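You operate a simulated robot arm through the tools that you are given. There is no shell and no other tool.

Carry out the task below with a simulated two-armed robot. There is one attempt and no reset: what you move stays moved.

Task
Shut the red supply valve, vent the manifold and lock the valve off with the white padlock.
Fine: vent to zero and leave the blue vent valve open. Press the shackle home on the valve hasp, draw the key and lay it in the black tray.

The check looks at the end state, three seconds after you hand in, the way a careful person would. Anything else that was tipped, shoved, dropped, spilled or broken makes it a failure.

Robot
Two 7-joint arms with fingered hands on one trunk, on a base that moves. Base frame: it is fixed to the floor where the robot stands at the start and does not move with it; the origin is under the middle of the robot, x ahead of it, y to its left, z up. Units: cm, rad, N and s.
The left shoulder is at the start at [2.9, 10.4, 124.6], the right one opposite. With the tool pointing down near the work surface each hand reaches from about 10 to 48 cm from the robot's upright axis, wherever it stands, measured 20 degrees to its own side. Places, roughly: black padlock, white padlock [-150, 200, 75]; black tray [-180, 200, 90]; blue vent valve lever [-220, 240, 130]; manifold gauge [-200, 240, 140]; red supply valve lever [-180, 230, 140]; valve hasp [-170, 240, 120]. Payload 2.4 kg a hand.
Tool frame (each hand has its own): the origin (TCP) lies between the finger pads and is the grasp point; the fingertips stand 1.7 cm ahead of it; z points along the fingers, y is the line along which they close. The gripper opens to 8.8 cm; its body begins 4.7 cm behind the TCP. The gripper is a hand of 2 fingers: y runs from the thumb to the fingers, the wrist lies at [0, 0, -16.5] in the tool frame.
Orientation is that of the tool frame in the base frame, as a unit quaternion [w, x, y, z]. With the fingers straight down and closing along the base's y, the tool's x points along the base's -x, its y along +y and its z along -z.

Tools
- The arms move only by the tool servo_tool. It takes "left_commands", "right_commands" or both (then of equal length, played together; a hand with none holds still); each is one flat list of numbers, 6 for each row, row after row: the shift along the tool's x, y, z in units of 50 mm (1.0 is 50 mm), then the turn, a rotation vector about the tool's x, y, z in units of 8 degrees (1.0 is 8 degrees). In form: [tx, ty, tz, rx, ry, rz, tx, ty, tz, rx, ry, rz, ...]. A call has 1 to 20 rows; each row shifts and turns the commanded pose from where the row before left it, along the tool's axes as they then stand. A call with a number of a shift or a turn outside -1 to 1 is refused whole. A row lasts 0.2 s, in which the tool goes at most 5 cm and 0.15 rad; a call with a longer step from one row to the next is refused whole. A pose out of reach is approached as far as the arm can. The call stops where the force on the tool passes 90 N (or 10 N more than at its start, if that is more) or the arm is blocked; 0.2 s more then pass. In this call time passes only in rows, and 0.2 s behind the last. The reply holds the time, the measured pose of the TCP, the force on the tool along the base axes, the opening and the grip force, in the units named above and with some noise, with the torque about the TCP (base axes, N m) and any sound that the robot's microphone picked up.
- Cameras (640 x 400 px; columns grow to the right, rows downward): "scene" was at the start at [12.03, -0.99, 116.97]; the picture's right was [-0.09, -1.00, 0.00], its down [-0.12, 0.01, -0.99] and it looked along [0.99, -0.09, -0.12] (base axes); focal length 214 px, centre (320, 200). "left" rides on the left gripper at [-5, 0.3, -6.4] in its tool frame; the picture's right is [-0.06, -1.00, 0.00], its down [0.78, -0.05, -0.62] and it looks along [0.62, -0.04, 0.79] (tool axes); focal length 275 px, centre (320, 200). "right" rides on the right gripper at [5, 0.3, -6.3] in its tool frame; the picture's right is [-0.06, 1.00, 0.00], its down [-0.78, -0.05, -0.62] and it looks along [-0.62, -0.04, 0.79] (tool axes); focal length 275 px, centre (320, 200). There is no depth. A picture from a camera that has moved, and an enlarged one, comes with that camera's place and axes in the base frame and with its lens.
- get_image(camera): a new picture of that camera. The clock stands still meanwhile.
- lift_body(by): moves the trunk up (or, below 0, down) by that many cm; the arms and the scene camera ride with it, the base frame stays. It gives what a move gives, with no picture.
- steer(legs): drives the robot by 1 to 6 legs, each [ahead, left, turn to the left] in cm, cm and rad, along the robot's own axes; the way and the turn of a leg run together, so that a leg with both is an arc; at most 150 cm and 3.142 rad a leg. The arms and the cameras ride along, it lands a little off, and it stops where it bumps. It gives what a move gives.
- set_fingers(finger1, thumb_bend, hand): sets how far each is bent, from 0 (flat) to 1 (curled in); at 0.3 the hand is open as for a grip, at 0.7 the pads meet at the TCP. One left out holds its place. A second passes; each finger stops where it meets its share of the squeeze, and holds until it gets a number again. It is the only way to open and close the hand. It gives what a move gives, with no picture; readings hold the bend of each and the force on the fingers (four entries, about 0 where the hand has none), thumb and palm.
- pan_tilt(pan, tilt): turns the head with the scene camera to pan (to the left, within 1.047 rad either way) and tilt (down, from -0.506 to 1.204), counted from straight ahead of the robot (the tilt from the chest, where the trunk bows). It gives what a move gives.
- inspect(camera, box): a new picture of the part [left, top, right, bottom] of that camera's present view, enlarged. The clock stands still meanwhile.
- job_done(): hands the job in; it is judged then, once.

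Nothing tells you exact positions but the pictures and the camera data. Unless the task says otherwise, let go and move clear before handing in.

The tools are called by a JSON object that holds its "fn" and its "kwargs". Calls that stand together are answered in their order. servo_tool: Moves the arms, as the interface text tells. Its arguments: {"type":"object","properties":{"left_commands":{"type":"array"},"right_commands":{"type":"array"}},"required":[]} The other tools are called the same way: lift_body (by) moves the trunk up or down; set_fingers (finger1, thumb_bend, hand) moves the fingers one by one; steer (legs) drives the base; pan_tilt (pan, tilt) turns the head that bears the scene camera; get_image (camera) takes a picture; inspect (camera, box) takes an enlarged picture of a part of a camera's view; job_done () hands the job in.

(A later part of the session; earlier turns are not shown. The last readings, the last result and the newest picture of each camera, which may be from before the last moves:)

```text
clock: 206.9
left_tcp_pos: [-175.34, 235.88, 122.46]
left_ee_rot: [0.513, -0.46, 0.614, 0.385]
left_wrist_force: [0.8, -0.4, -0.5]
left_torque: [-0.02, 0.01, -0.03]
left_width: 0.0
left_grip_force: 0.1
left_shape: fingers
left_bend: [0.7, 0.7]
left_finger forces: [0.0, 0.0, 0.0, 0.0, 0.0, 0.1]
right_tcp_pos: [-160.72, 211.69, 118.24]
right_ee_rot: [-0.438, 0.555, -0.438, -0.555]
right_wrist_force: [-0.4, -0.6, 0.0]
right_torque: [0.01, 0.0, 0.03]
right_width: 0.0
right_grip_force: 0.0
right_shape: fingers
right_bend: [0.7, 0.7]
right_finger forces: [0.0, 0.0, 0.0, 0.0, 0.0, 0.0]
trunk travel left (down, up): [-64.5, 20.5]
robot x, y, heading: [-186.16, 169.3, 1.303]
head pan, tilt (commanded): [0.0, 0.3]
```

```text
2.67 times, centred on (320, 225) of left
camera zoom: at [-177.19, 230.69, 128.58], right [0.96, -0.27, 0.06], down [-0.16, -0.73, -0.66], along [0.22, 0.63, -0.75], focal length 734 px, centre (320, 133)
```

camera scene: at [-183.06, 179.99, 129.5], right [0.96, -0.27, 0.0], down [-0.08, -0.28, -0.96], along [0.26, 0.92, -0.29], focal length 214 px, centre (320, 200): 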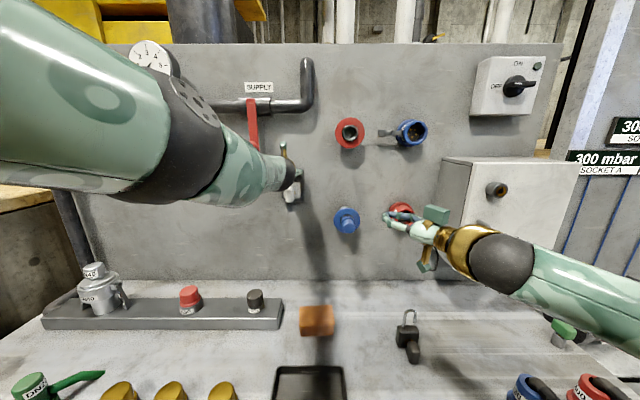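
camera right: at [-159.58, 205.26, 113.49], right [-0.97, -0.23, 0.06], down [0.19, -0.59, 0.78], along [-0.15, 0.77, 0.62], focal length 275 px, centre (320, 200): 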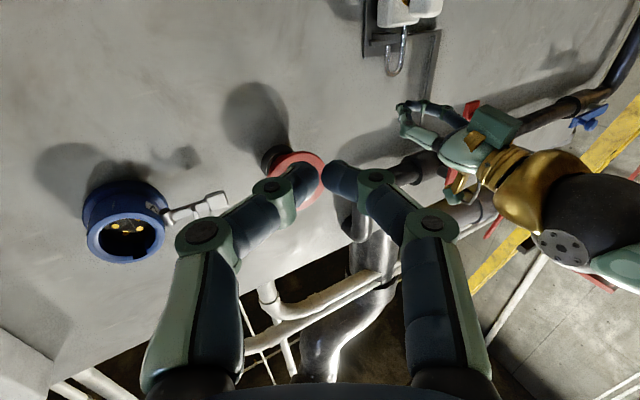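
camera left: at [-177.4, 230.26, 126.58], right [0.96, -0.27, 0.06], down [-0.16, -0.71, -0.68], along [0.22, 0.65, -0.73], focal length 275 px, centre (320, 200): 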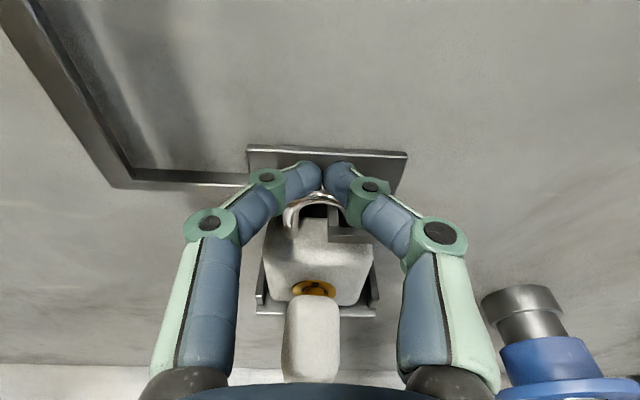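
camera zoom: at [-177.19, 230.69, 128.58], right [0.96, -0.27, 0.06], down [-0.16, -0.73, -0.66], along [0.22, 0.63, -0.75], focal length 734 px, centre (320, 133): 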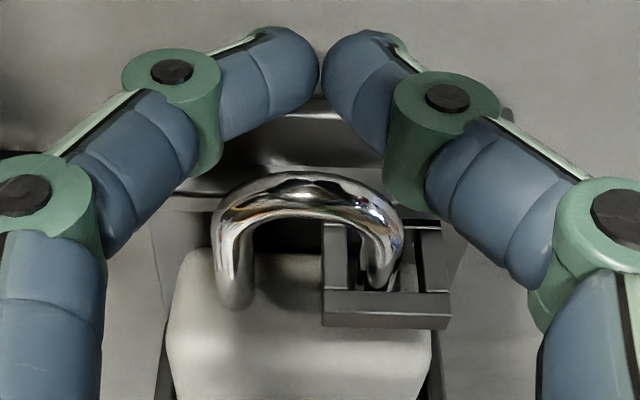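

Under load it went in further, but it sprang back a bit when I eased off. I'll look closely at the leg tip now.

{"fn": "inspect", "kwargs": {"camera": "right", "box": [370, 15, 430, 65]}}

```text
8.00 times, centred on (400, 40) of right
camera zoom: at [-159.59, 205.25, 113.19], right [-0.97, -0.23, 0.06], down [0.19, -0.59, 0.78], along [-0.15, 0.77, 0.62], focal length 2202 px, centre (-320, 1480)
```

zoom: 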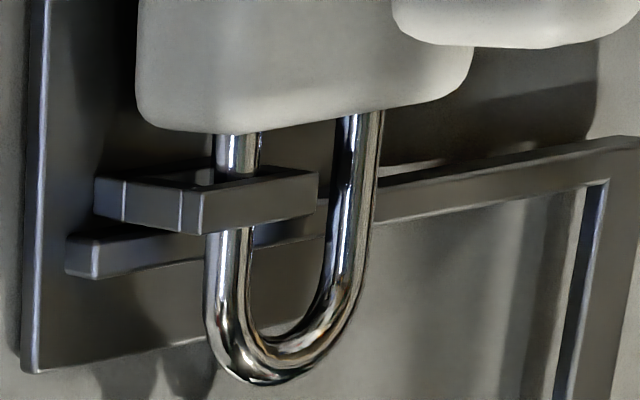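

The transition from easy travel to the hard stop came at exactly 2.0 cm. The shackle then stayed down when I lifted off, although it had been pushing back, so it looks latched. I'll lift the left hand clear, back out, and check from the front.

{"fn": "servo_tool", "kwargs": {"left_commands": [-0.12, 0, 0, 0, 0, 0, 0.07, 0, -0.394, 0, 0, 0, 0.07, 0, -0.394, 0, 0, 0, 0.07, 0, -0.394, 0, 0, 0, 0.07, 0, -0.394, 0, 0, 0]}}

{"fn": "get_image", "kwargs": {"camera": "left"}}

{"fn": "inspect", "kwargs": {"camera": "left", "box": [250, 100, 390, 240]}}

{"fn": "get_image", "kwargs": {"camera": "scene"}}

```text
clock: 208.2
left_tcp_pos: [-178.42, 230.28, 122.88]
left_ee_rot: [0.513, -0.459, 0.613, 0.389]
left_wrist_force: [-0.1, -0.1, 0.1]
left_torque: [0.01, -0.03, 0.01]
left_width: 0.01
left_grip_force: 0.0
left_shape: fingers
left_bend: [0.7, 0.7]
left_finger forces: [0.1, 0.0, 0.1, 0.1, 0.1, 0.0]
left hand out of reach, approached as far as the arm can: row 2, 3
right_tcp_pos: [-160.71, 211.66, 118.36]
right_ee_rot: [-0.439, 0.555, -0.438, -0.554]
right_wrist_force: [-0.4, -0.4, -0.1]
right_torque: [-0.02, 0.03, 0.01]
right_width: 0.01
right_grip_force: 0.1
right_shape: fingers
right_bend: [0.7, 0.7]
right_finger forces: [0.0, 0.1, 0.0, 0.0, 0.0, 0.0]
trunk travel left (down, up): [-64.5, 20.5]
robot x, y, heading: [-186.35, 169.59, 1.295]
head pan, tilt (commanded): [0.0, 0.3]
```

```text
taken
camera left: at [-180.32, 225.16, 128.91], right [0.96, -0.27, 0.06], down [-0.16, -0.73, -0.67], along [0.22, 0.63, -0.74], focal length 275 px, centre (320, 200)
```

left: 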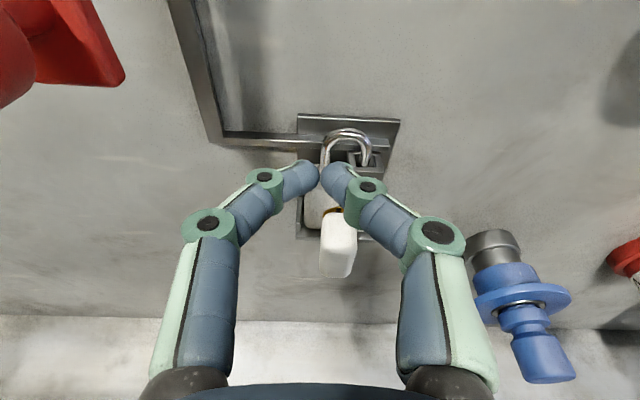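

```text
2.86 times, centred on (320, 170) of left
camera zoom: at [-180.32, 225.16, 128.91], right [0.96, -0.27, 0.06], down [-0.16, -0.73, -0.67], along [0.22, 0.63, -0.74], focal length 786 px, centre (320, 286)
```

zoom: 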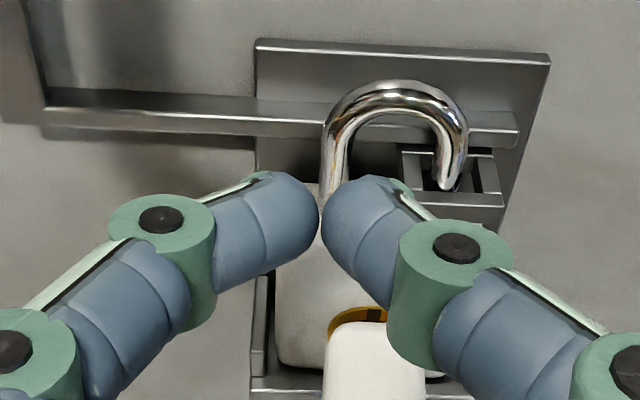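

```text
taken
camera scene: at [-183.06, 180.65, 132.06], right [0.96, -0.27, 0.0], down [-0.09, -0.32, -0.94], along [0.25, 0.91, -0.33], focal length 214 px, centre (320, 200)
```

scene: 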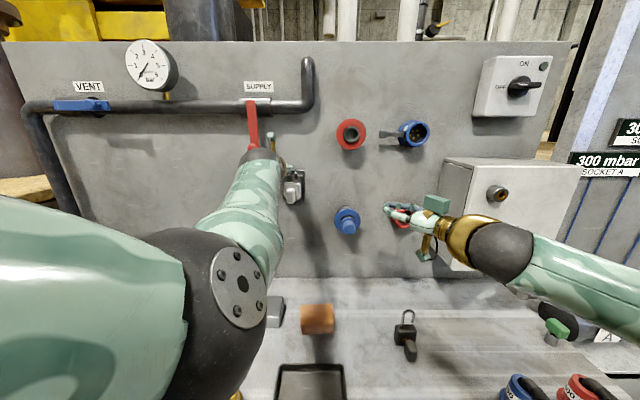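

In this view the free leg's end seems to be back up at the eye. I'll check from the right camera.

{"fn": "inspect", "kwargs": {"camera": "right", "box": [360, 0, 440, 65]}}

{"fn": "inspect", "kwargs": {"camera": "left", "box": [310, 115, 400, 185]}}

```text
6.15 times, centred on (400, 32) of right
camera zoom: at [-159.62, 205.24, 113.2], right [-0.97, -0.23, 0.06], down [0.19, -0.59, 0.78], along [-0.15, 0.77, 0.62], focal length 1694 px, centre (-172, 1231)
```

zoom: 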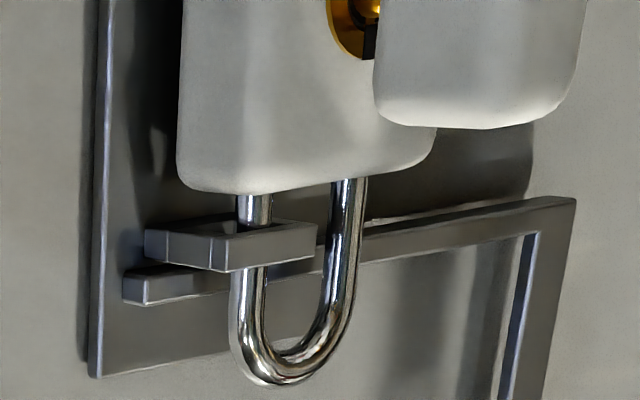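

```text
5.71 times, centred on (355, 150) of left
camera zoom: at [-180.32, 225.16, 128.91], right [0.96, -0.27, 0.06], down [-0.16, -0.73, -0.67], along [0.22, 0.63, -0.74], focal length 1573 px, centre (120, 486)
```

zoom: 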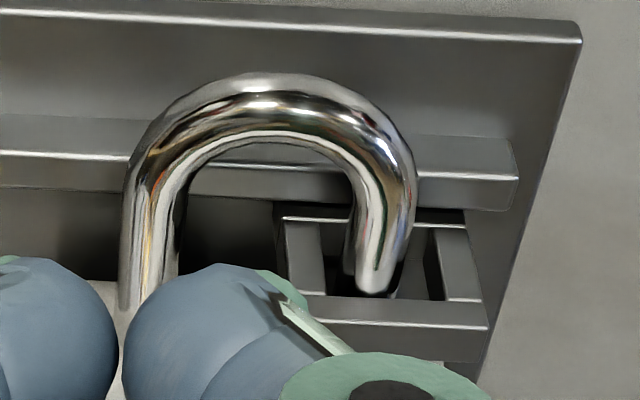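

The leg still passes through the eye into the body, so the shackle has stayed down. My left arm touches my head when folded, so I'll move the base back 8 cm and keep the arm stretched for the key.

{"fn": "steer", "kwargs": {"legs": [[-8, 0, 0]]}}

{"fn": "servo_tool", "kwargs": {"left_commands": [0, 0, 0.2, 0, 0, 0, 0, 0, 0.2, 0, 0, 0, 0.1, 0, 0.2, 0, 0, 0, 0.1, 0, 0.2, 0, 0, 0, 0, 0, 0, 0, 0, 0]}}

{"fn": "get_image", "kwargs": {"camera": "left"}}

{"fn": "get_image", "kwargs": {"camera": "scene"}}

```text
clock: 209.2
left_tcp_pos: [-180.51, 222.55, 122.66]
left_ee_rot: [0.513, -0.459, 0.612, 0.389]
left_wrist_force: [0.0, 0.3, -0.9]
left_torque: [0.0, -0.03, 0.0]
left_width: 0.0
left_grip_force: 0.0
left_shape: fingers
left_bend: [0.7, 0.7]
left_finger forces: [0.1, 0.1, 0.0, 0.1, 0.0, 0.0]
right_tcp_pos: [-162.98, 204.06, 118.25]
right_ee_rot: [-0.438, 0.555, -0.437, -0.555]
right_wrist_force: [-0.2, 0.2, 0.3]
right_torque: [0.02, 0.03, 0.02]
right_width: 0.0
right_grip_force: 0.0
right_shape: fingers
right_bend: [0.7, 0.7]
right_finger forces: [0.0, 0.1, 0.0, 0.1, 0.1, 0.0]
trunk travel left (down, up): [-64.5, 20.5]
robot x, y, heading: [-188.31, 161.83, 1.298]
head pan, tilt (commanded): [0.0, 0.3]
```

```text
clock: 210.4
left_tcp_pos: [-179.44, 226.29, 121.03]
left_ee_rot: [0.512, -0.46, 0.613, 0.388]
left_wrist_force: [0.4, 0.3, 0.1]
left_torque: [0.01, 0.02, -0.03]
left_width: 0.0
left_grip_force: 0.1
left_shape: fingers
left_bend: [0.7, 0.7]
left_finger forces: [0.0, 0.0, 0.0, 0.0, 0.1, 0.0]
right_tcp_pos: [-162.95, 204.12, 118.37]
right_ee_rot: [-0.438, 0.556, -0.437, -0.555]
right_wrist_force: [0.7, 1.0, 0.0]
right_torque: [-0.02, 0.0, -0.02]
right_width: 0.02
right_grip_force: 0.1
right_shape: fingers
right_bend: [0.7, 0.7]
right_finger forces: [0.0, 0.1, 0.0, 0.1, 0.0, 0.0]
trunk travel left (down, up): [-64.5, 20.5]
robot x, y, heading: [-188.36, 161.44, 1.3]
head pan, tilt (commanded): [0.0, 0.3]
```

```text
taken
camera left: at [-181.35, 221.13, 127.11], right [0.96, -0.27, 0.06], down [-0.16, -0.73, -0.67], along [0.22, 0.63, -0.74], focal length 275 px, centre (320, 200)
```

left: 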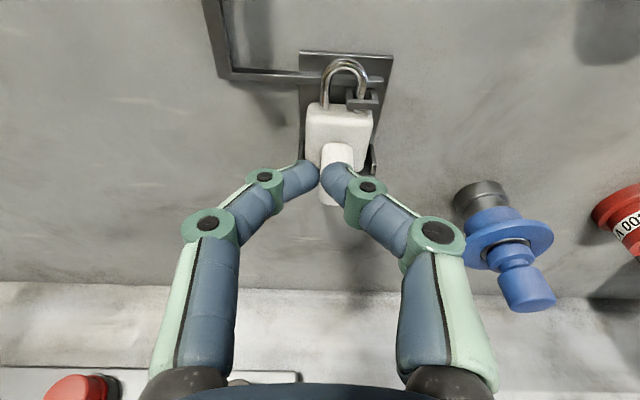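

```text
taken
camera scene: at [-185.15, 173.07, 132.41], right [0.96, -0.27, 0.0], down [-0.08, -0.28, -0.96], along [0.26, 0.92, -0.3], focal length 214 px, centre (320, 200)
```

scene: 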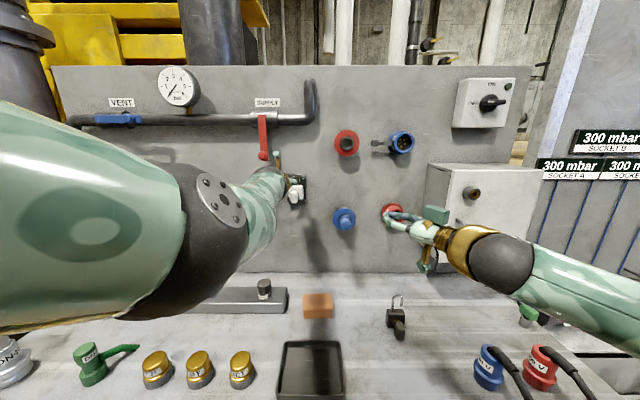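

Now I have a clear frontal view, so I'll zoom in on the padlock.

{"fn": "inspect", "kwargs": {"camera": "left", "box": [285, 35, 405, 185]}}

{"fn": "inspect", "kwargs": {"camera": "scene", "box": [265, 160, 325, 210]}}

```text
2.67 times, centred on (345, 110) of left
camera zoom: at [-181.35, 221.13, 127.11], right [0.96, -0.27, 0.06], down [-0.16, -0.73, -0.67], along [0.22, 0.63, -0.74], focal length 734 px, centre (253, 440)
```

zoom: 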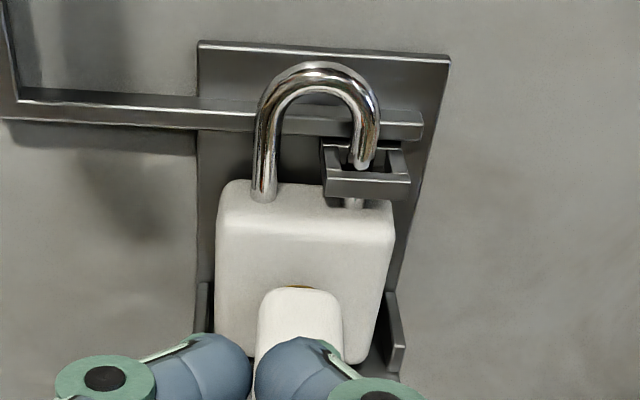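

```text
8.00 times, centred on (295, 185) of scene
camera zoom: at [-185.15, 173.07, 132.41], right [0.96, -0.27, 0.0], down [-0.08, -0.28, -0.96], along [0.26, 0.92, -0.3], focal length 1716 px, centre (520, 320)
```

zoom: 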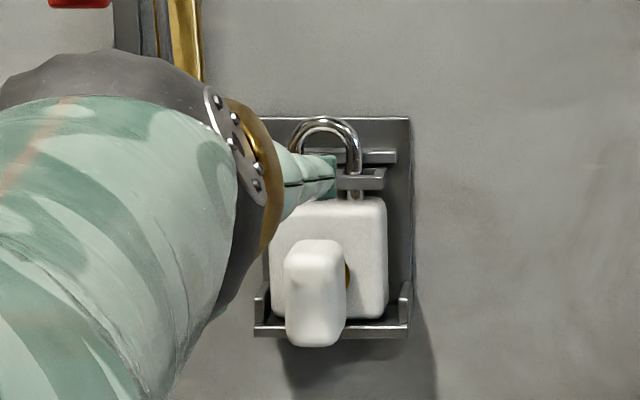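

The free leg clearly goes through the eye into the padlock's top. Next is the key. I'll lower to key height, open the fingers, centre on it, and approach with the base.

{"fn": "lift_body", "kwargs": {"by": -6.2}}

{"fn": "set_fingers", "kwargs": {"hand": "left", "finger1": 0.5, "thumb_bend": 0.5}}

{"fn": "servo_tool", "kwargs": {"left_commands": [0, -0.14, 0, 0, 0, 0, 0, -0.13, 0, 0, 0, 0, 0, 0, 0, 0, 0, 0]}}

{"fn": "get_image", "kwargs": {"camera": "left"}}

```text
clock: 211.4
left_tcp_pos: [-179.46, 226.15, 114.7]
left_ee_rot: [0.513, -0.459, 0.613, 0.388]
left_wrist_force: [0.3, 0.4, -0.4]
left_torque: [-0.03, 0.03, 0.02]
left_width: 0.0
left_grip_force: 0.0
left_shape: fingers
left_bend: [0.7, 0.7]
left_finger forces: [0.0, 0.0, 0.0, 0.0, 0.0, 0.0]
right_tcp_pos: [-162.84, 204.12, 112.23]
right_ee_rot: [-0.438, 0.556, -0.437, -0.555]
right_wrist_force: [0.0, -0.4, 0.4]
right_torque: [0.0, -0.03, -0.01]
right_width: 0.01
right_grip_force: 0.0
right_shape: fingers
right_bend: [0.7, 0.7]
right_finger forces: [0.0, 0.0, 0.1, 0.0, 0.0, 0.1]
trunk travel left (down, up): [-58.3, 26.7]
robot x, y, heading: [-188.28, 161.91, 1.299]
head pan, tilt (commanded): [0.0, 0.3]
```

```text
clock: 212.4
left_tcp_pos: [-179.4, 226.28, 114.79]
left_ee_rot: [0.512, -0.459, 0.613, 0.388]
left_wrist_force: [-1.0, 0.1, -0.6]
left_torque: [-0.01, -0.02, 0.01]
left_width: 3.86
left_grip_force: 0.1
left_shape: fingers
left_bend: [0.5, 0.5]
left_finger forces: [0.0, 0.1, 0.1, 0.0, 0.0, 0.1]
right_tcp_pos: [-162.86, 204.02, 112.15]
right_ee_rot: [-0.438, 0.556, -0.437, -0.555]
right_wrist_force: [-0.3, -0.3, -0.2]
right_torque: [0.0, -0.02, 0.0]
right_width: 0.0
right_grip_force: 0.1
right_shape: fingers
right_bend: [0.7, 0.7]
right_finger forces: [0.0, 0.0, 0.0, 0.0, 0.0, 0.0]
trunk travel left (down, up): [-58.3, 26.7]
robot x, y, heading: [-188.48, 161.73, 1.294]
head pan, tilt (commanded): [0.0, 0.3]
```

```text
clock: 213.2
left_tcp_pos: [-178.08, 225.92, 114.72]
left_ee_rot: [0.513, -0.459, 0.613, 0.387]
left_wrist_force: [-0.2, -1.0, 0.3]
left_torque: [0.01, 0.0, 0.02]
left_width: 3.88
left_grip_force: 0.1
left_shape: fingers
left_bend: [0.5, 0.5]
left_finger forces: [0.0, 0.0, 0.0, 0.0, 0.0, 0.0]
right_tcp_pos: [-162.9, 204.2, 112.08]
right_ee_rot: [-0.438, 0.556, -0.437, -0.555]
right_wrist_force: [-0.4, -0.3, 0.6]
right_torque: [-0.01, -0.02, 0.02]
right_width: 0.02
right_grip_force: 0.0
right_shape: fingers
right_bend: [0.7, 0.7]
right_finger forces: [0.1, 0.1, 0.1, 0.1, 0.0, 0.0]
trunk travel left (down, up): [-58.3, 26.7]
robot x, y, heading: [-188.69, 161.79, 1.302]
head pan, tilt (commanded): [0.0, 0.3]
```

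```text
taken
camera left: at [-180.0, 220.76, 120.9], right [0.96, -0.27, 0.06], down [-0.16, -0.73, -0.67], along [0.22, 0.63, -0.74], focal length 275 px, centre (320, 200)
```

left: 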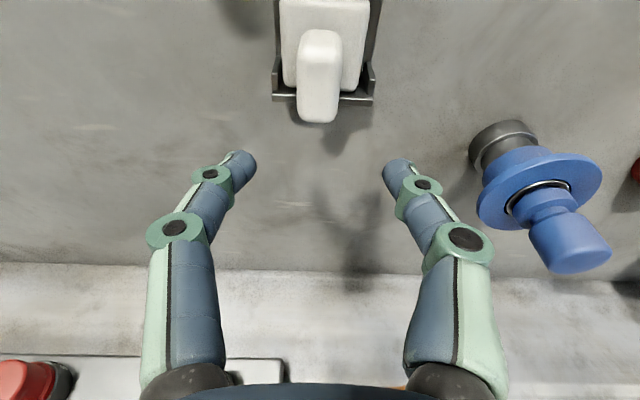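

The key is centred between the fingers. I'll drive 6.7 cm forward so the fingertips close just behind the middle of the key head.

{"fn": "steer", "kwargs": {"legs": [[6.7, 0, 0]]}}

{"fn": "get_image", "kwargs": {"camera": "left"}}

{"fn": "inspect", "kwargs": {"camera": "scene", "box": [265, 120, 345, 190]}}

```text
clock: 214.2
left_tcp_pos: [-176.34, 232.28, 114.81]
left_ee_rot: [0.512, -0.46, 0.613, 0.388]
left_wrist_force: [1.3, -0.1, 0.0]
left_torque: [0.03, -0.01, -0.01]
left_width: 3.87
left_grip_force: 0.0
left_shape: fingers
left_bend: [0.5, 0.5]
left_finger forces: [0.0, 0.1, 0.0, 0.1, 0.0, 0.0]
right_tcp_pos: [-161.04, 210.46, 112.09]
right_ee_rot: [-0.438, 0.556, -0.438, -0.555]
right_wrist_force: [0.6, 0.3, -0.3]
right_torque: [0.0, -0.01, 0.01]
right_width: 0.0
right_grip_force: 0.1
right_shape: fingers
right_bend: [0.7, 0.7]
right_finger forces: [0.1, 0.1, 0.1, 0.0, 0.0, 0.1]
trunk travel left (down, up): [-58.3, 26.7]
robot x, y, heading: [-186.65, 168.26, 1.294]
head pan, tilt (commanded): [0.0, 0.3]
```

```text
taken
camera left: at [-178.23, 227.27, 120.84], right [0.96, -0.27, 0.06], down [-0.16, -0.73, -0.66], along [0.22, 0.63, -0.75], focal length 275 px, centre (320, 200)
```

left: 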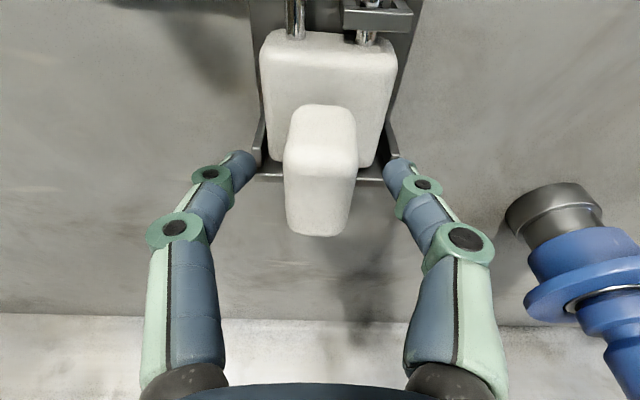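

```text
5.71 times, centred on (305, 155) of scene
camera zoom: at [-183.34, 179.63, 126.18], right [0.96, -0.27, 0.0], down [-0.08, -0.29, -0.95], along [0.26, 0.92, -0.3], focal length 1226 px, centre (406, 457)
```

zoom: 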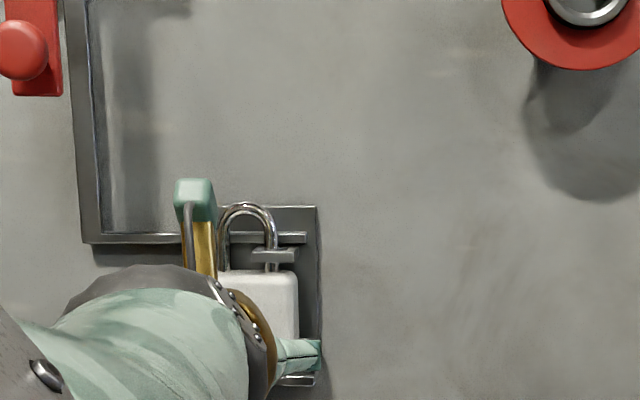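

The key head sits nicely between the fingers. I'll close on it.

{"fn": "set_fingers", "kwargs": {"hand": "left", "finger1": 0.75, "thumb_bend": 0.75}}

{"fn": "get_image", "kwargs": {"camera": "left"}}

```text
clock: 215.2
left_tcp_pos: [-176.3, 232.36, 114.77]
left_ee_rot: [0.513, -0.458, 0.614, 0.387]
left_wrist_force: [2.3, 0.1, 0.0]
left_torque: [-0.02, -0.01, -0.05]
left_width: 1.11
left_grip_force: 6.9
left_shape: fingers
left_bend: [0.68, 0.67]
left_finger forces: [5.8, 0.0, 0.0, 0.1, 8.1, 0.0]
right_tcp_pos: [-161.06, 210.48, 112.12]
right_ee_rot: [-0.437, 0.556, -0.437, -0.556]
right_wrist_force: [0.2, 0.2, -0.5]
right_torque: [-0.03, -0.01, -0.01]
right_width: 0.0
right_grip_force: 0.0
right_shape: fingers
right_bend: [0.7, 0.7]
right_finger forces: [0.0, 0.0, 0.1, 0.0, 0.0, 0.1]
trunk travel left (down, up): [-58.3, 26.7]
robot x, y, heading: [-186.13, 168.23, 1.298]
head pan, tilt (commanded): [0.0, 0.3]
```

```text
taken
camera left: at [-178.2, 227.16, 120.9], right [0.96, -0.27, 0.06], down [-0.16, -0.73, -0.66], along [0.22, 0.63, -0.74], focal length 275 px, centre (320, 200)
```

left: 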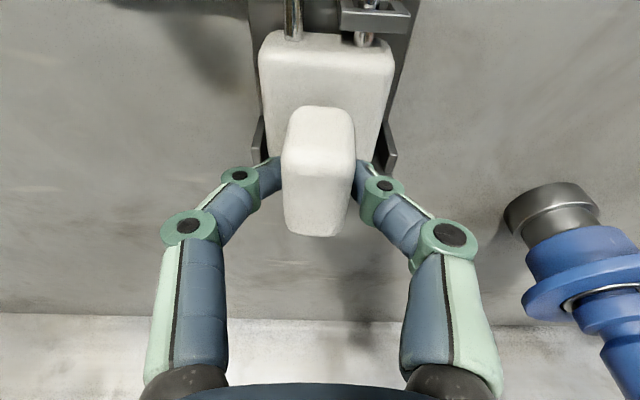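

Gripped at 6–8 N. I'll pull straight back gently, 1 cm first, and read the force.

{"fn": "servo_tool", "kwargs": {"left_commands": [0.0174, 0, -0.0985, 0, 0, 0, 0.0174, 0, -0.0985, 0, 0, 0, 0, 0, 0, 0, 0, 0]}}

{"fn": "get_image", "kwargs": {"camera": "left"}}

```text
clock: 216.0
left_tcp_pos: [-176.62, 231.4, 114.67]
left_ee_rot: [0.513, -0.459, 0.613, 0.388]
left_wrist_force: [-0.2, -0.2, 0.6]
left_torque: [-0.01, 0.0, -0.03]
left_width: 1.09
left_grip_force: 7.2
left_shape: fingers
left_bend: [0.68, 0.68]
left_finger forces: [6.6, 0.1, 0.0, 0.1, 6.7, 0.0]
right_tcp_pos: [-160.99, 210.47, 112.0]
right_ee_rot: [-0.438, 0.555, -0.438, -0.555]
right_wrist_force: [0.4, -0.1, -0.2]
right_torque: [0.02, -0.02, 0.04]
right_width: 0.0
right_grip_force: 0.1
right_shape: fingers
right_bend: [0.7, 0.7]
right_finger forces: [0.0, 0.0, 0.0, 0.1, 0.0, 0.1]
trunk travel left (down, up): [-58.3, 26.7]
robot x, y, heading: [-186.68, 167.89, 1.299]
head pan, tilt (commanded): [0.0, 0.3]
```

```text
taken
camera left: at [-178.52, 226.29, 120.85], right [0.96, -0.27, 0.06], down [-0.16, -0.73, -0.66], along [0.22, 0.63, -0.74], focal length 275 px, centre (320, 200)
```

left: 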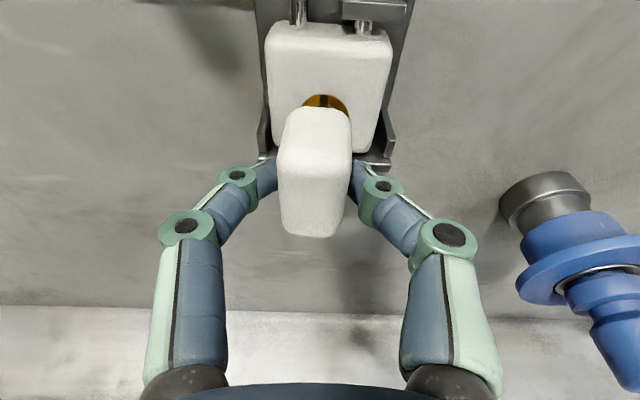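

The key is sliding out and the gold rosette is exposed, while the padlock stays put. I'll continue straight back with the base, 3 cm first.

{"fn": "steer", "kwargs": {"legs": [[-3, 0, 0]]}}

{"fn": "get_image", "kwargs": {"camera": "left"}}

{"fn": "inspect", "kwargs": {"camera": "right", "box": [330, 0, 480, 120]}}

```text
clock: 216.9
left_tcp_pos: [-177.49, 228.43, 114.65]
left_ee_rot: [0.513, -0.459, 0.613, 0.388]
left_wrist_force: [-0.4, 0.3, 0.8]
left_torque: [-0.01, 0.02, -0.02]
left_width: 1.12
left_grip_force: 6.4
left_shape: fingers
left_bend: [0.68, 0.68]
left_finger forces: [6.7, 0.1, 0.1, 0.0, 6.7, 0.0]
right_tcp_pos: [-161.96, 207.42, 112.11]
right_ee_rot: [-0.439, 0.555, -0.437, -0.555]
right_wrist_force: [-0.7, 1.0, -0.4]
right_torque: [0.0, 0.04, 0.0]
right_width: 0.01
right_grip_force: 0.1
right_shape: fingers
right_bend: [0.7, 0.7]
right_finger forces: [0.0, 0.0, 0.0, 0.1, 0.1, 0.0]
trunk travel left (down, up): [-58.3, 26.7]
robot x, y, heading: [-187.55, 165.04, 1.3]
head pan, tilt (commanded): [0.0, 0.3]
```

```text
taken
camera left: at [-179.35, 223.24, 120.92], right [0.96, -0.27, 0.06], down [-0.16, -0.73, -0.67], along [0.22, 0.63, -0.74], focal length 275 px, centre (320, 200)
```

left: 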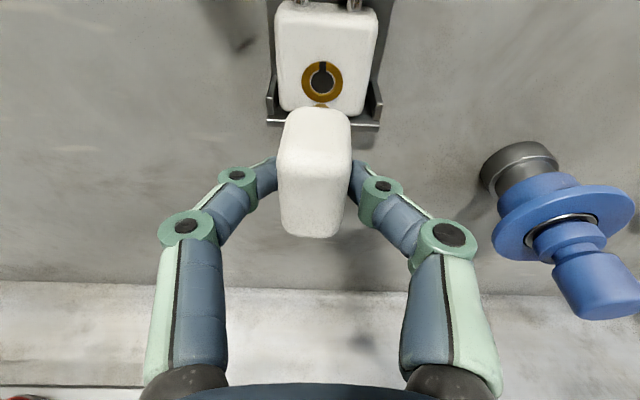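

```text
3.33 times, centred on (405, 60) of right
camera zoom: at [-160.84, 201.06, 107.05], right [-0.97, -0.23, 0.06], down [0.19, -0.59, 0.78], along [-0.15, 0.77, 0.62], focal length 918 px, centre (37, 667)
```

zoom: 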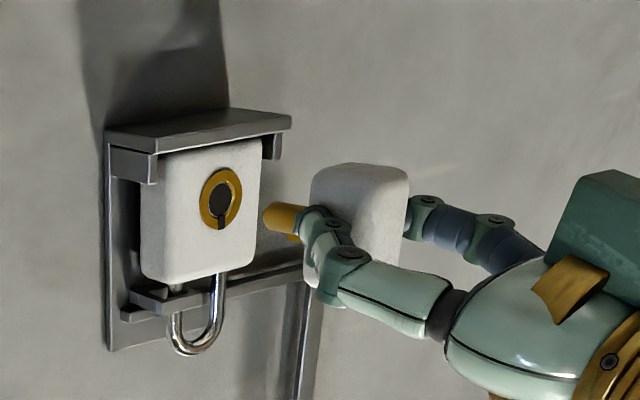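

The key is out, its brass blade is visible, and the padlock stays on the hasp with the shackle through the eye. I'll zoom in once more on the shackle end.

{"fn": "inspect", "kwargs": {"camera": "right", "box": [360, 60, 420, 110]}}

{"fn": "inspect", "kwargs": {"camera": "left", "box": [260, 0, 400, 130]}}

{"fn": "inspect", "kwargs": {"camera": "scene", "box": [265, 110, 345, 190]}}

```text
8.00 times, centred on (390, 85) of right
camera zoom: at [-160.84, 201.06, 107.05], right [-0.97, -0.23, 0.06], down [0.19, -0.59, 0.78], along [-0.15, 0.77, 0.62], focal length 2202 px, centre (-240, 1120)
```

zoom: 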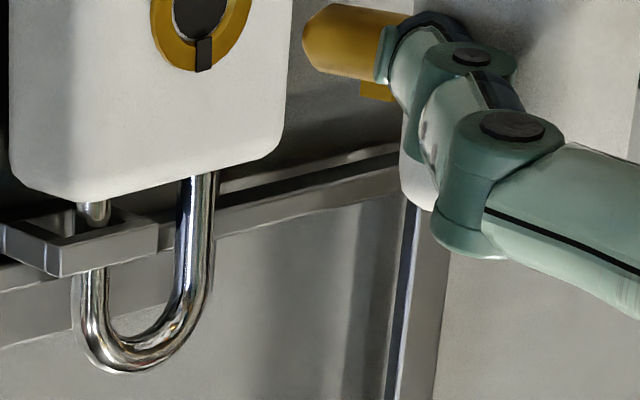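

```text
3.08 times, centred on (330, 65) of left
camera zoom: at [-179.35, 223.24, 120.92], right [0.96, -0.27, 0.06], down [-0.16, -0.73, -0.67], along [0.22, 0.63, -0.74], focal length 847 px, centre (289, 615)
```

zoom: 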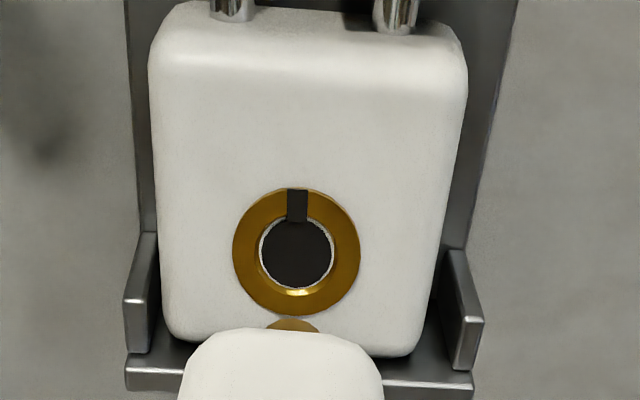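

```text
5.00 times, centred on (305, 150) of scene
camera zoom: at [-184.22, 176.46, 126.21], right [0.96, -0.27, 0.0], down [-0.08, -0.28, -0.96], along [0.26, 0.92, -0.29], focal length 1072 px, centre (395, 450)
```

zoom: 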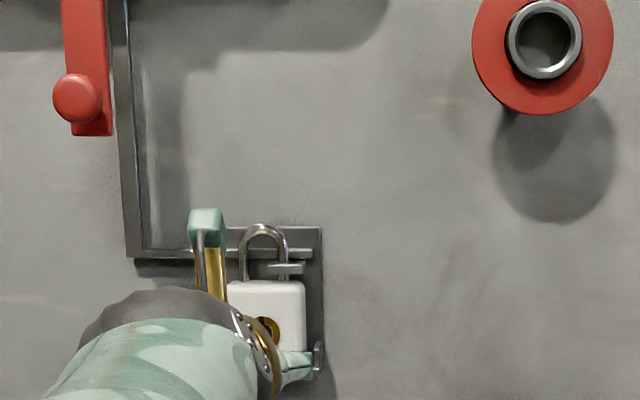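

Both shackle legs go into the padlock's top, so it's locked and the key is in my hand. Now I'll carry the key back to over the black tray: the base back 16 cm and right 6.6 cm, with the hand high.

{"fn": "steer", "kwargs": {"legs": [[-10, 0, 0], [-6, -6.6, 0]]}}

{"fn": "get_image", "kwargs": {"camera": "left"}}

{"fn": "get_image", "kwargs": {"camera": "scene"}}

```text
clock: 218.7
left_tcp_pos: [-175.29, 211.32, 114.81]
left_ee_rot: [0.513, -0.458, 0.613, 0.388]
left_wrist_force: [-0.4, -0.3, -0.2]
left_torque: [-0.01, -0.02, -0.03]
left_width: 1.09
left_grip_force: 6.8
left_shape: fingers
left_bend: [0.68, 0.68]
left_finger forces: [6.7, 0.0, 0.0, 0.1, 6.8, 0.0]
right_tcp_pos: [-159.88, 190.48, 112.14]
right_ee_rot: [0.438, -0.556, 0.436, 0.556]
right_wrist_force: [-0.2, -0.1, -1.2]
right_torque: [0.02, 0.02, 0.03]
right_width: 0.0
right_grip_force: 0.1
right_shape: fingers
right_bend: [0.7, 0.7]
right_finger forces: [0.0, 0.0, 0.0, 0.1, 0.0, 0.0]
trunk travel left (down, up): [-58.3, 26.7]
robot x, y, heading: [-185.65, 147.88, 1.298]
head pan, tilt (commanded): [0.0, 0.3]
```

```text
taken
camera left: at [-177.16, 206.2, 120.91], right [0.96, -0.27, 0.06], down [-0.16, -0.73, -0.67], along [0.22, 0.63, -0.74], focal length 275 px, centre (320, 200)
```

left: 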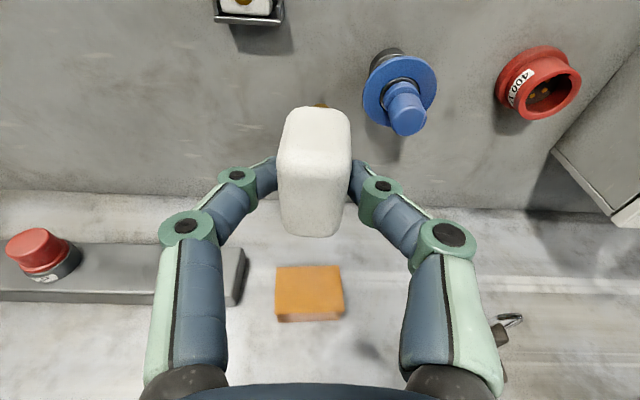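

```text
taken
camera scene: at [-182.07, 159.43, 126.2], right [0.96, -0.27, 0.0], down [-0.08, -0.28, -0.96], along [0.26, 0.92, -0.3], focal length 214 px, centre (320, 200)
```

scene: 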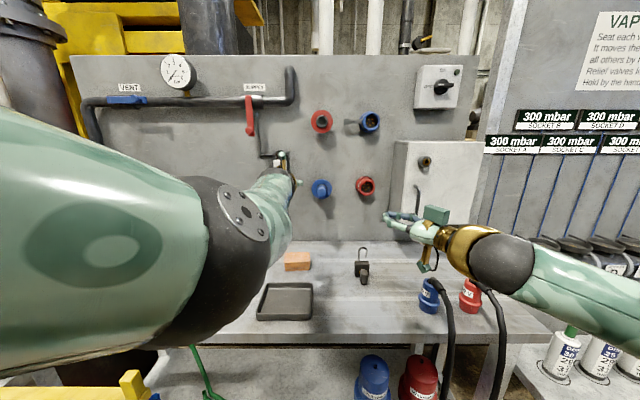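

The key is secure, and the tray lies at s 7.4–20.3, d 27–37 with its centre right below and behind my hand. I'll pitch the hand down to 45° while lowering and drawing back over the tray.

{"fn": "servo_tool", "kwargs": {"left_commands": [0.404, 0, -0.103, 0, 0.4375, 0, 0.409, 0, -0.079, 0, 0.4375, 0, 0.413, 0, -0.053, 0, 0.4375, 0, 0.416, 0, -0.028, 0, 0.4375, 0, 0.417, 0, -0.002, 0, 0.4375, 0, 0.416, 0, 0.023, 0, 0.4375, 0, 0.415, 0, 0.049, 0, 0.4375, 0, 0.41, 0, 0.073, 0, 0.4375, 0, 0.405, 0, 0.098, 0, 0.4375, 0, 0.399, 0, 0.123, 0, 0.4375, 0]}}

{"fn": "get_image", "kwargs": {"camera": "left"}}

{"fn": "get_image", "kwargs": {"camera": "scene"}}

```text
clock: 220.9
left_tcp_pos: [-177.78, 203.03, 95.64]
left_ee_rot: [0.304, -0.556, 0.739, 0.231]
left_wrist_force: [0.4, 0.2, -1.1]
left_torque: [0.02, 0.0, 0.0]
left_width: 1.11
left_grip_force: 6.6
left_shape: fingers
left_bend: [0.68, 0.68]
left_finger forces: [6.5, 0.0, 0.0, 0.0, 6.6, 0.0]
right_tcp_pos: [-159.79, 190.46, 112.09]
right_ee_rot: [-0.439, 0.555, -0.438, -0.554]
right_wrist_force: [0.4, -0.2, -0.4]
right_torque: [-0.01, -0.01, 0.04]
right_width: 0.03
right_grip_force: 0.1
right_shape: fingers
right_bend: [0.7, 0.7]
right_finger forces: [0.1, 0.1, 0.0, 0.0, 0.0, 0.0]
trunk travel left (down, up): [-58.3, 26.7]
robot x, y, heading: [-185.08, 148.08, 1.298]
head pan, tilt (commanded): [0.0, 0.3]
```

```text
taken
camera left: at [-178.45, 202.17, 103.77], right [0.97, -0.24, 0.04], down [-0.23, -0.97, -0.12], along [0.07, 0.1, -0.99], focal length 275 px, centre (320, 200)
```

left: 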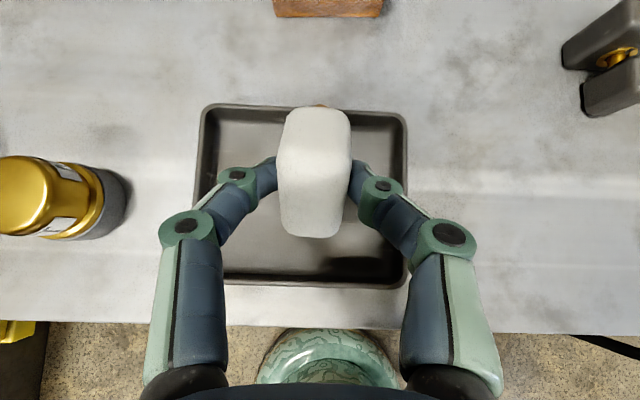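

```text
taken
camera scene: at [-182.14, 159.55, 126.19], right [0.96, -0.27, 0.0], down [-0.08, -0.28, -0.96], along [0.26, 0.92, -0.3], focal length 214 px, centre (320, 200)
```

scene: 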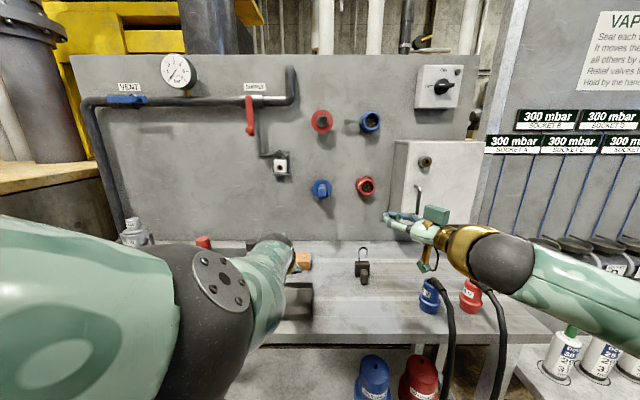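

The key is right over the middle of the tray. I'll lower with the trunk, 6 cm first, then check.

{"fn": "lift_body", "kwargs": {"by": -6}}

{"fn": "get_image", "kwargs": {"camera": "left"}}

{"fn": "inspect", "kwargs": {"camera": "scene", "box": [240, 220, 340, 300]}}

```text
clock: 221.9
left_tcp_pos: [-177.86, 203.28, 89.75]
left_ee_rot: [0.305, -0.554, 0.739, 0.231]
left_wrist_force: [0.3, -0.4, 0.3]
left_torque: [-0.02, 0.0, 0.0]
left_width: 1.11
left_grip_force: 6.5
left_shape: fingers
left_bend: [0.68, 0.68]
left_finger forces: [6.6, 0.0, 0.1, 0.0, 6.7, 0.0]
right_tcp_pos: [-159.98, 190.58, 106.13]
right_ee_rot: [-0.439, 0.555, -0.437, -0.555]
right_wrist_force: [0.0, 0.3, 0.2]
right_torque: [-0.02, 0.01, -0.04]
right_width: 0.02
right_grip_force: 0.1
right_shape: fingers
right_bend: [0.7, 0.7]
right_finger forces: [0.0, 0.0, 0.0, 0.0, 0.0, 0.0]
trunk travel left (down, up): [-52.3, 32.7]
robot x, y, heading: [-185.57, 147.72, 1.299]
head pan, tilt (commanded): [0.0, 0.3]
```

```text
taken
camera left: at [-178.46, 202.32, 97.89], right [0.97, -0.24, 0.04], down [-0.23, -0.97, -0.12], along [0.07, 0.11, -0.99], focal length 275 px, centre (320, 200)
```

left: 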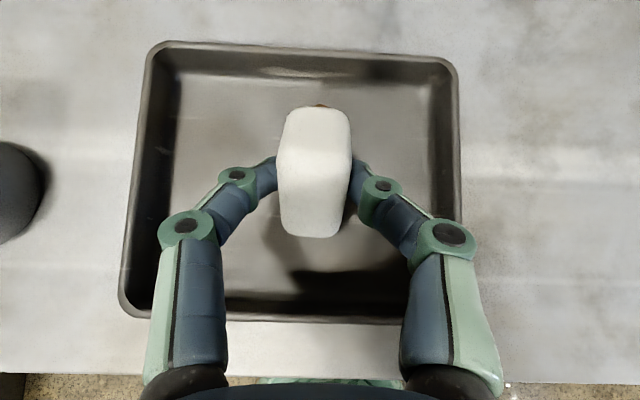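

```text
5.00 times, centred on (290, 260) of scene
camera zoom: at [-182.13, 159.6, 120.17], right [0.96, -0.27, 0.0], down [-0.08, -0.28, -0.96], along [0.26, 0.92, -0.3], focal length 1072 px, centre (470, -100)
```

zoom: 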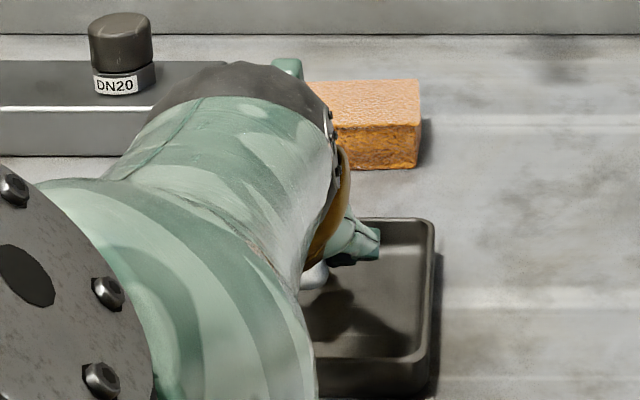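

I'll lower the last bit until the key touches the tray floor.

{"fn": "lift_body", "kwargs": {"by": -1.0}}

{"fn": "lift_body", "kwargs": {"by": -0.6}}

{"fn": "get_image", "kwargs": {"camera": "left"}}

```text
clock: 222.5
left_tcp_pos: [-177.87, 203.24, 88.75]
left_ee_rot: [0.305, -0.554, 0.739, 0.232]
left_wrist_force: [0.2, 0.5, 0.0]
left_torque: [0.01, -0.01, -0.01]
left_width: 1.11
left_grip_force: 6.9
left_shape: fingers
left_bend: [0.68, 0.68]
left_finger forces: [6.7, 0.1, 0.0, 0.0, 6.6, 0.0]
right_tcp_pos: [-159.79, 190.5, 105.06]
right_ee_rot: [-0.438, 0.556, -0.437, -0.555]
right_wrist_force: [0.1, -0.3, -0.1]
right_torque: [0.0, 0.02, 0.0]
right_width: 0.0
right_grip_force: 0.1
right_shape: fingers
right_bend: [0.7, 0.7]
right_finger forces: [0.0, 0.0, 0.1, 0.0, 0.0, 0.0]
trunk travel left (down, up): [-51.3, 33.7]
robot x, y, heading: [-185.65, 147.83, 1.294]
head pan, tilt (commanded): [0.0, 0.3]
```

```text
clock: 223.0
left_tcp_pos: [-177.84, 203.25, 88.1]
left_ee_rot: [0.305, -0.555, 0.738, 0.232]
left_wrist_force: [1.0, -0.5, 0.6]
left_torque: [0.01, 0.03, 0.0]
left_width: 1.1
left_grip_force: 7.2
left_shape: fingers
left_bend: [0.69, 0.68]
left_finger forces: [6.8, 0.0, 0.0, 0.0, 6.9, 0.1]
right_tcp_pos: [-159.84, 190.51, 104.55]
right_ee_rot: [-0.438, 0.556, -0.437, -0.555]
right_wrist_force: [0.7, 0.0, -0.1]
right_torque: [0.01, -0.03, 0.01]
right_width: 0.0
right_grip_force: 0.1
right_shape: fingers
right_bend: [0.7, 0.7]
right_finger forces: [0.0, 0.0, 0.0, 0.0, 0.0, 0.1]
trunk travel left (down, up): [-50.7, 34.3]
robot x, y, heading: [-185.18, 147.78, 1.298]
head pan, tilt (commanded): [0.0, 0.3]
```

```text
taken
camera left: at [-178.46, 202.33, 96.28], right [0.97, -0.24, 0.04], down [-0.23, -0.97, -0.12], along [0.07, 0.11, -0.99], focal length 275 px, centre (320, 200)
```

left: 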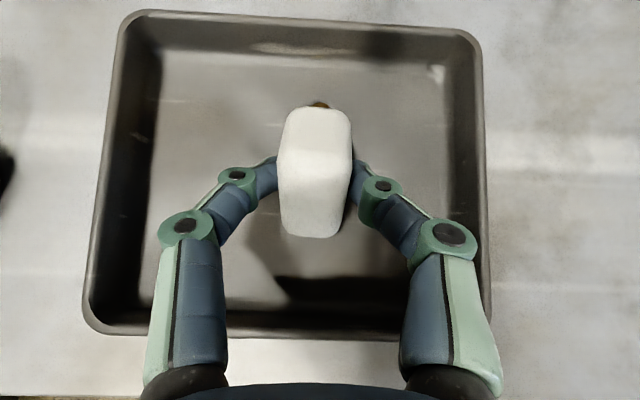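

Almost there. Another 0.5 cm, then I'll release.

{"fn": "lift_body", "kwargs": {"by": -0.5}}

{"fn": "set_fingers", "kwargs": {"hand": "left", "finger1": 0.6, "thumb_bend": 0.6}}

{"fn": "get_image", "kwargs": {"camera": "left"}}

```text
clock: 223.6
left_tcp_pos: [-177.81, 203.21, 87.79]
left_ee_rot: [0.307, -0.554, 0.738, 0.233]
left_wrist_force: [0.7, -0.9, 12.3]
left_torque: [0.1, -0.02, -0.04]
left_width: 1.07
left_grip_force: 9.0
left_shape: fingers
left_bend: [0.71, 0.68]
left_finger forces: [7.9, 0.0, 0.0, 0.0, 9.3, 0.0]
right_tcp_pos: [-159.8, 190.57, 104.13]
right_ee_rot: [0.439, -0.555, 0.437, 0.555]
right_wrist_force: [-1.2, 0.5, -0.9]
right_torque: [0.02, 0.01, 0.0]
right_width: 0.0
right_grip_force: 0.0
right_shape: fingers
right_bend: [0.7, 0.7]
right_finger forces: [0.1, 0.0, 0.0, 0.0, 0.0, 0.0]
trunk travel left (down, up): [-50.2, 34.8]
robot x, y, heading: [-185.4, 147.96, 1.299]
head pan, tilt (commanded): [0.0, 0.3]
```

```text
clock: 224.6
left_tcp_pos: [-177.88, 203.07, 87.67]
left_ee_rot: [0.305, -0.554, 0.739, 0.231]
left_wrist_force: [-0.5, 0.0, 0.1]
left_torque: [0.02, -0.03, 0.0]
left_width: 1.66
left_grip_force: 0.1
left_shape: fingers
left_bend: [0.6, 0.6]
left_finger forces: [0.1, 0.0, 0.1, 0.0, 0.2, 0.0]
right_tcp_pos: [-159.97, 190.55, 104.05]
right_ee_rot: [-0.438, 0.556, -0.437, -0.555]
right_wrist_force: [0.8, 0.7, -0.3]
right_torque: [0.0, -0.02, 0.02]
right_width: 0.02
right_grip_force: 0.1
right_shape: fingers
right_bend: [0.7, 0.7]
right_finger forces: [0.0, 0.1, 0.0, 0.1, 0.1, 0.0]
trunk travel left (down, up): [-50.2, 34.8]
robot x, y, heading: [-185.34, 147.79, 1.299]
head pan, tilt (commanded): [0.0, 0.3]
```

```text
taken
camera left: at [-178.46, 202.32, 95.77], right [0.97, -0.24, 0.04], down [-0.23, -0.97, -0.12], along [0.07, 0.1, -0.99], focal length 275 px, centre (320, 200)
```

left: 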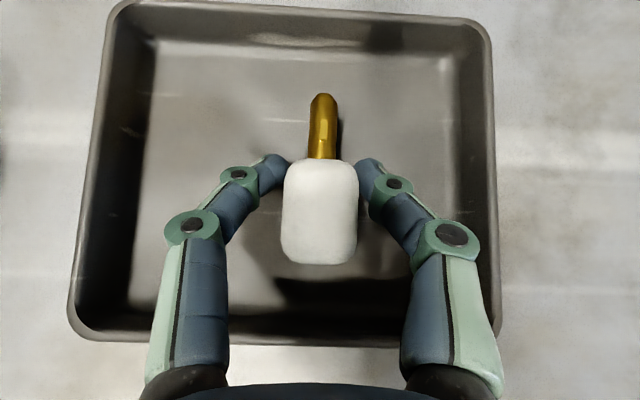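

The key lies in the tray. I'll open wider and lift away.

{"fn": "set_fingers", "kwargs": {"hand": "left", "finger1": 0.46, "thumb_bend": 0.46}}

{"fn": "lift_body", "kwargs": {"by": 10}}

{"fn": "get_image", "kwargs": {"camera": "left"}}

{"fn": "get_image", "kwargs": {"camera": "scene"}}

```text
clock: 225.6
left_tcp_pos: [-177.95, 203.23, 87.62]
left_ee_rot: [0.304, -0.555, 0.739, 0.232]
left_wrist_force: [-0.1, 0.8, -0.1]
left_torque: [-0.02, 0.01, -0.02]
left_width: 4.79
left_grip_force: 0.1
left_shape: fingers
left_bend: [0.46, 0.46]
left_finger forces: [0.0, 0.1, 0.0, 0.1, 0.1, 0.0]
right_tcp_pos: [-159.96, 190.45, 104.06]
right_ee_rot: [-0.438, 0.555, -0.438, -0.555]
right_wrist_force: [0.2, 0.3, 0.1]
right_torque: [0.02, 0.0, 0.01]
right_width: 0.0
right_grip_force: 0.0
right_shape: fingers
right_bend: [0.7, 0.7]
right_finger forces: [0.0, 0.1, 0.1, 0.0, 0.0, 0.0]
trunk travel left (down, up): [-50.2, 34.8]
robot x, y, heading: [-185.57, 147.93, 1.296]
head pan, tilt (commanded): [0.0, 0.3]
```

```text
clock: 226.9
left_tcp_pos: [-177.95, 203.26, 97.65]
left_ee_rot: [0.304, -0.555, 0.739, 0.231]
left_wrist_force: [0.5, -0.3, -0.3]
left_torque: [0.04, -0.01, 0.02]
left_width: 4.77
left_grip_force: 0.1
left_shape: fingers
left_bend: [0.46, 0.46]
left_finger forces: [0.0, 0.0, 0.0, 0.1, 0.1, 0.0]
right_tcp_pos: [-159.96, 190.46, 113.99]
right_ee_rot: [-0.439, 0.556, -0.437, -0.554]
right_wrist_force: [-0.1, 0.9, -0.7]
right_torque: [0.0, -0.02, 0.06]
right_width: 0.02
right_grip_force: 0.1
right_shape: fingers
right_bend: [0.7, 0.7]
right_finger forces: [0.0, 0.0, 0.0, 0.0, 0.1, 0.1]
trunk travel left (down, up): [-60.2, 24.8]
robot x, y, heading: [-185.26, 148.13, 1.298]
head pan, tilt (commanded): [0.0, 0.3]
```

```text
taken
camera left: at [-178.47, 202.33, 105.75], right [0.97, -0.24, 0.04], down [-0.23, -0.97, -0.12], along [0.07, 0.1, -0.99], focal length 275 px, centre (320, 200)
```

left: 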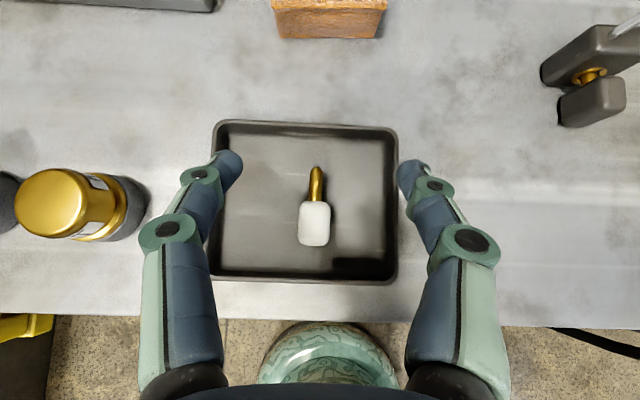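

```text
taken
camera scene: at [-182.14, 159.53, 128.09], right [0.96, -0.27, 0.0], down [-0.08, -0.28, -0.96], along [0.26, 0.92, -0.3], focal length 214 px, centre (320, 200)
```

scene: 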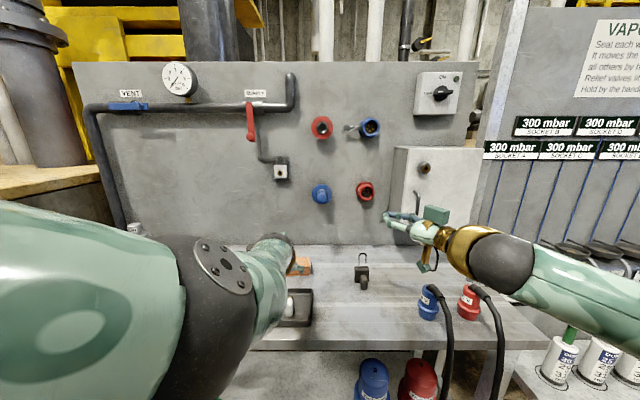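

The key lies flat in the middle of the tray. Now I'll check the padlock, levers and gauge closely.

{"fn": "inspect", "kwargs": {"camera": "scene", "box": [255, 140, 305, 185]}}

{"fn": "inspect", "kwargs": {"camera": "scene", "box": [80, 50, 300, 190]}}

```text
8.89 times, centred on (280, 162) of scene
camera zoom: at [-182.14, 159.53, 128.09], right [0.96, -0.27, 0.0], down [-0.08, -0.28, -0.96], along [0.26, 0.92, -0.3], focal length 1906 px, centre (676, 533)
```

zoom: 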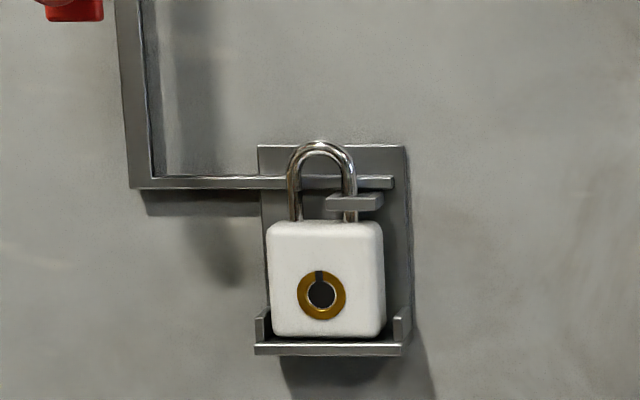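

```text
2.86 times, centred on (190, 120) of scene
camera zoom: at [-182.14, 159.53, 128.09], right [0.96, -0.27, 0.0], down [-0.08, -0.28, -0.96], along [0.26, 0.92, -0.3], focal length 613 px, centre (691, 429)
```

zoom: 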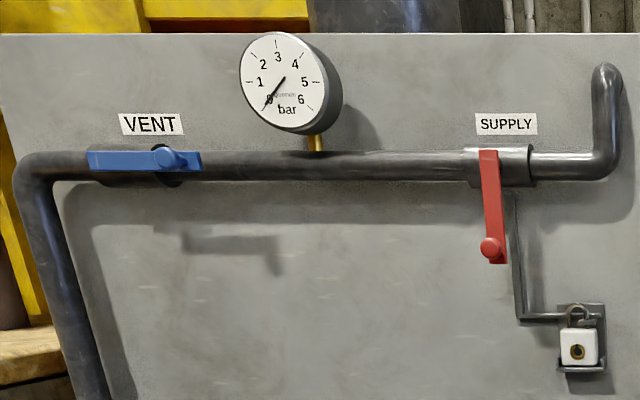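

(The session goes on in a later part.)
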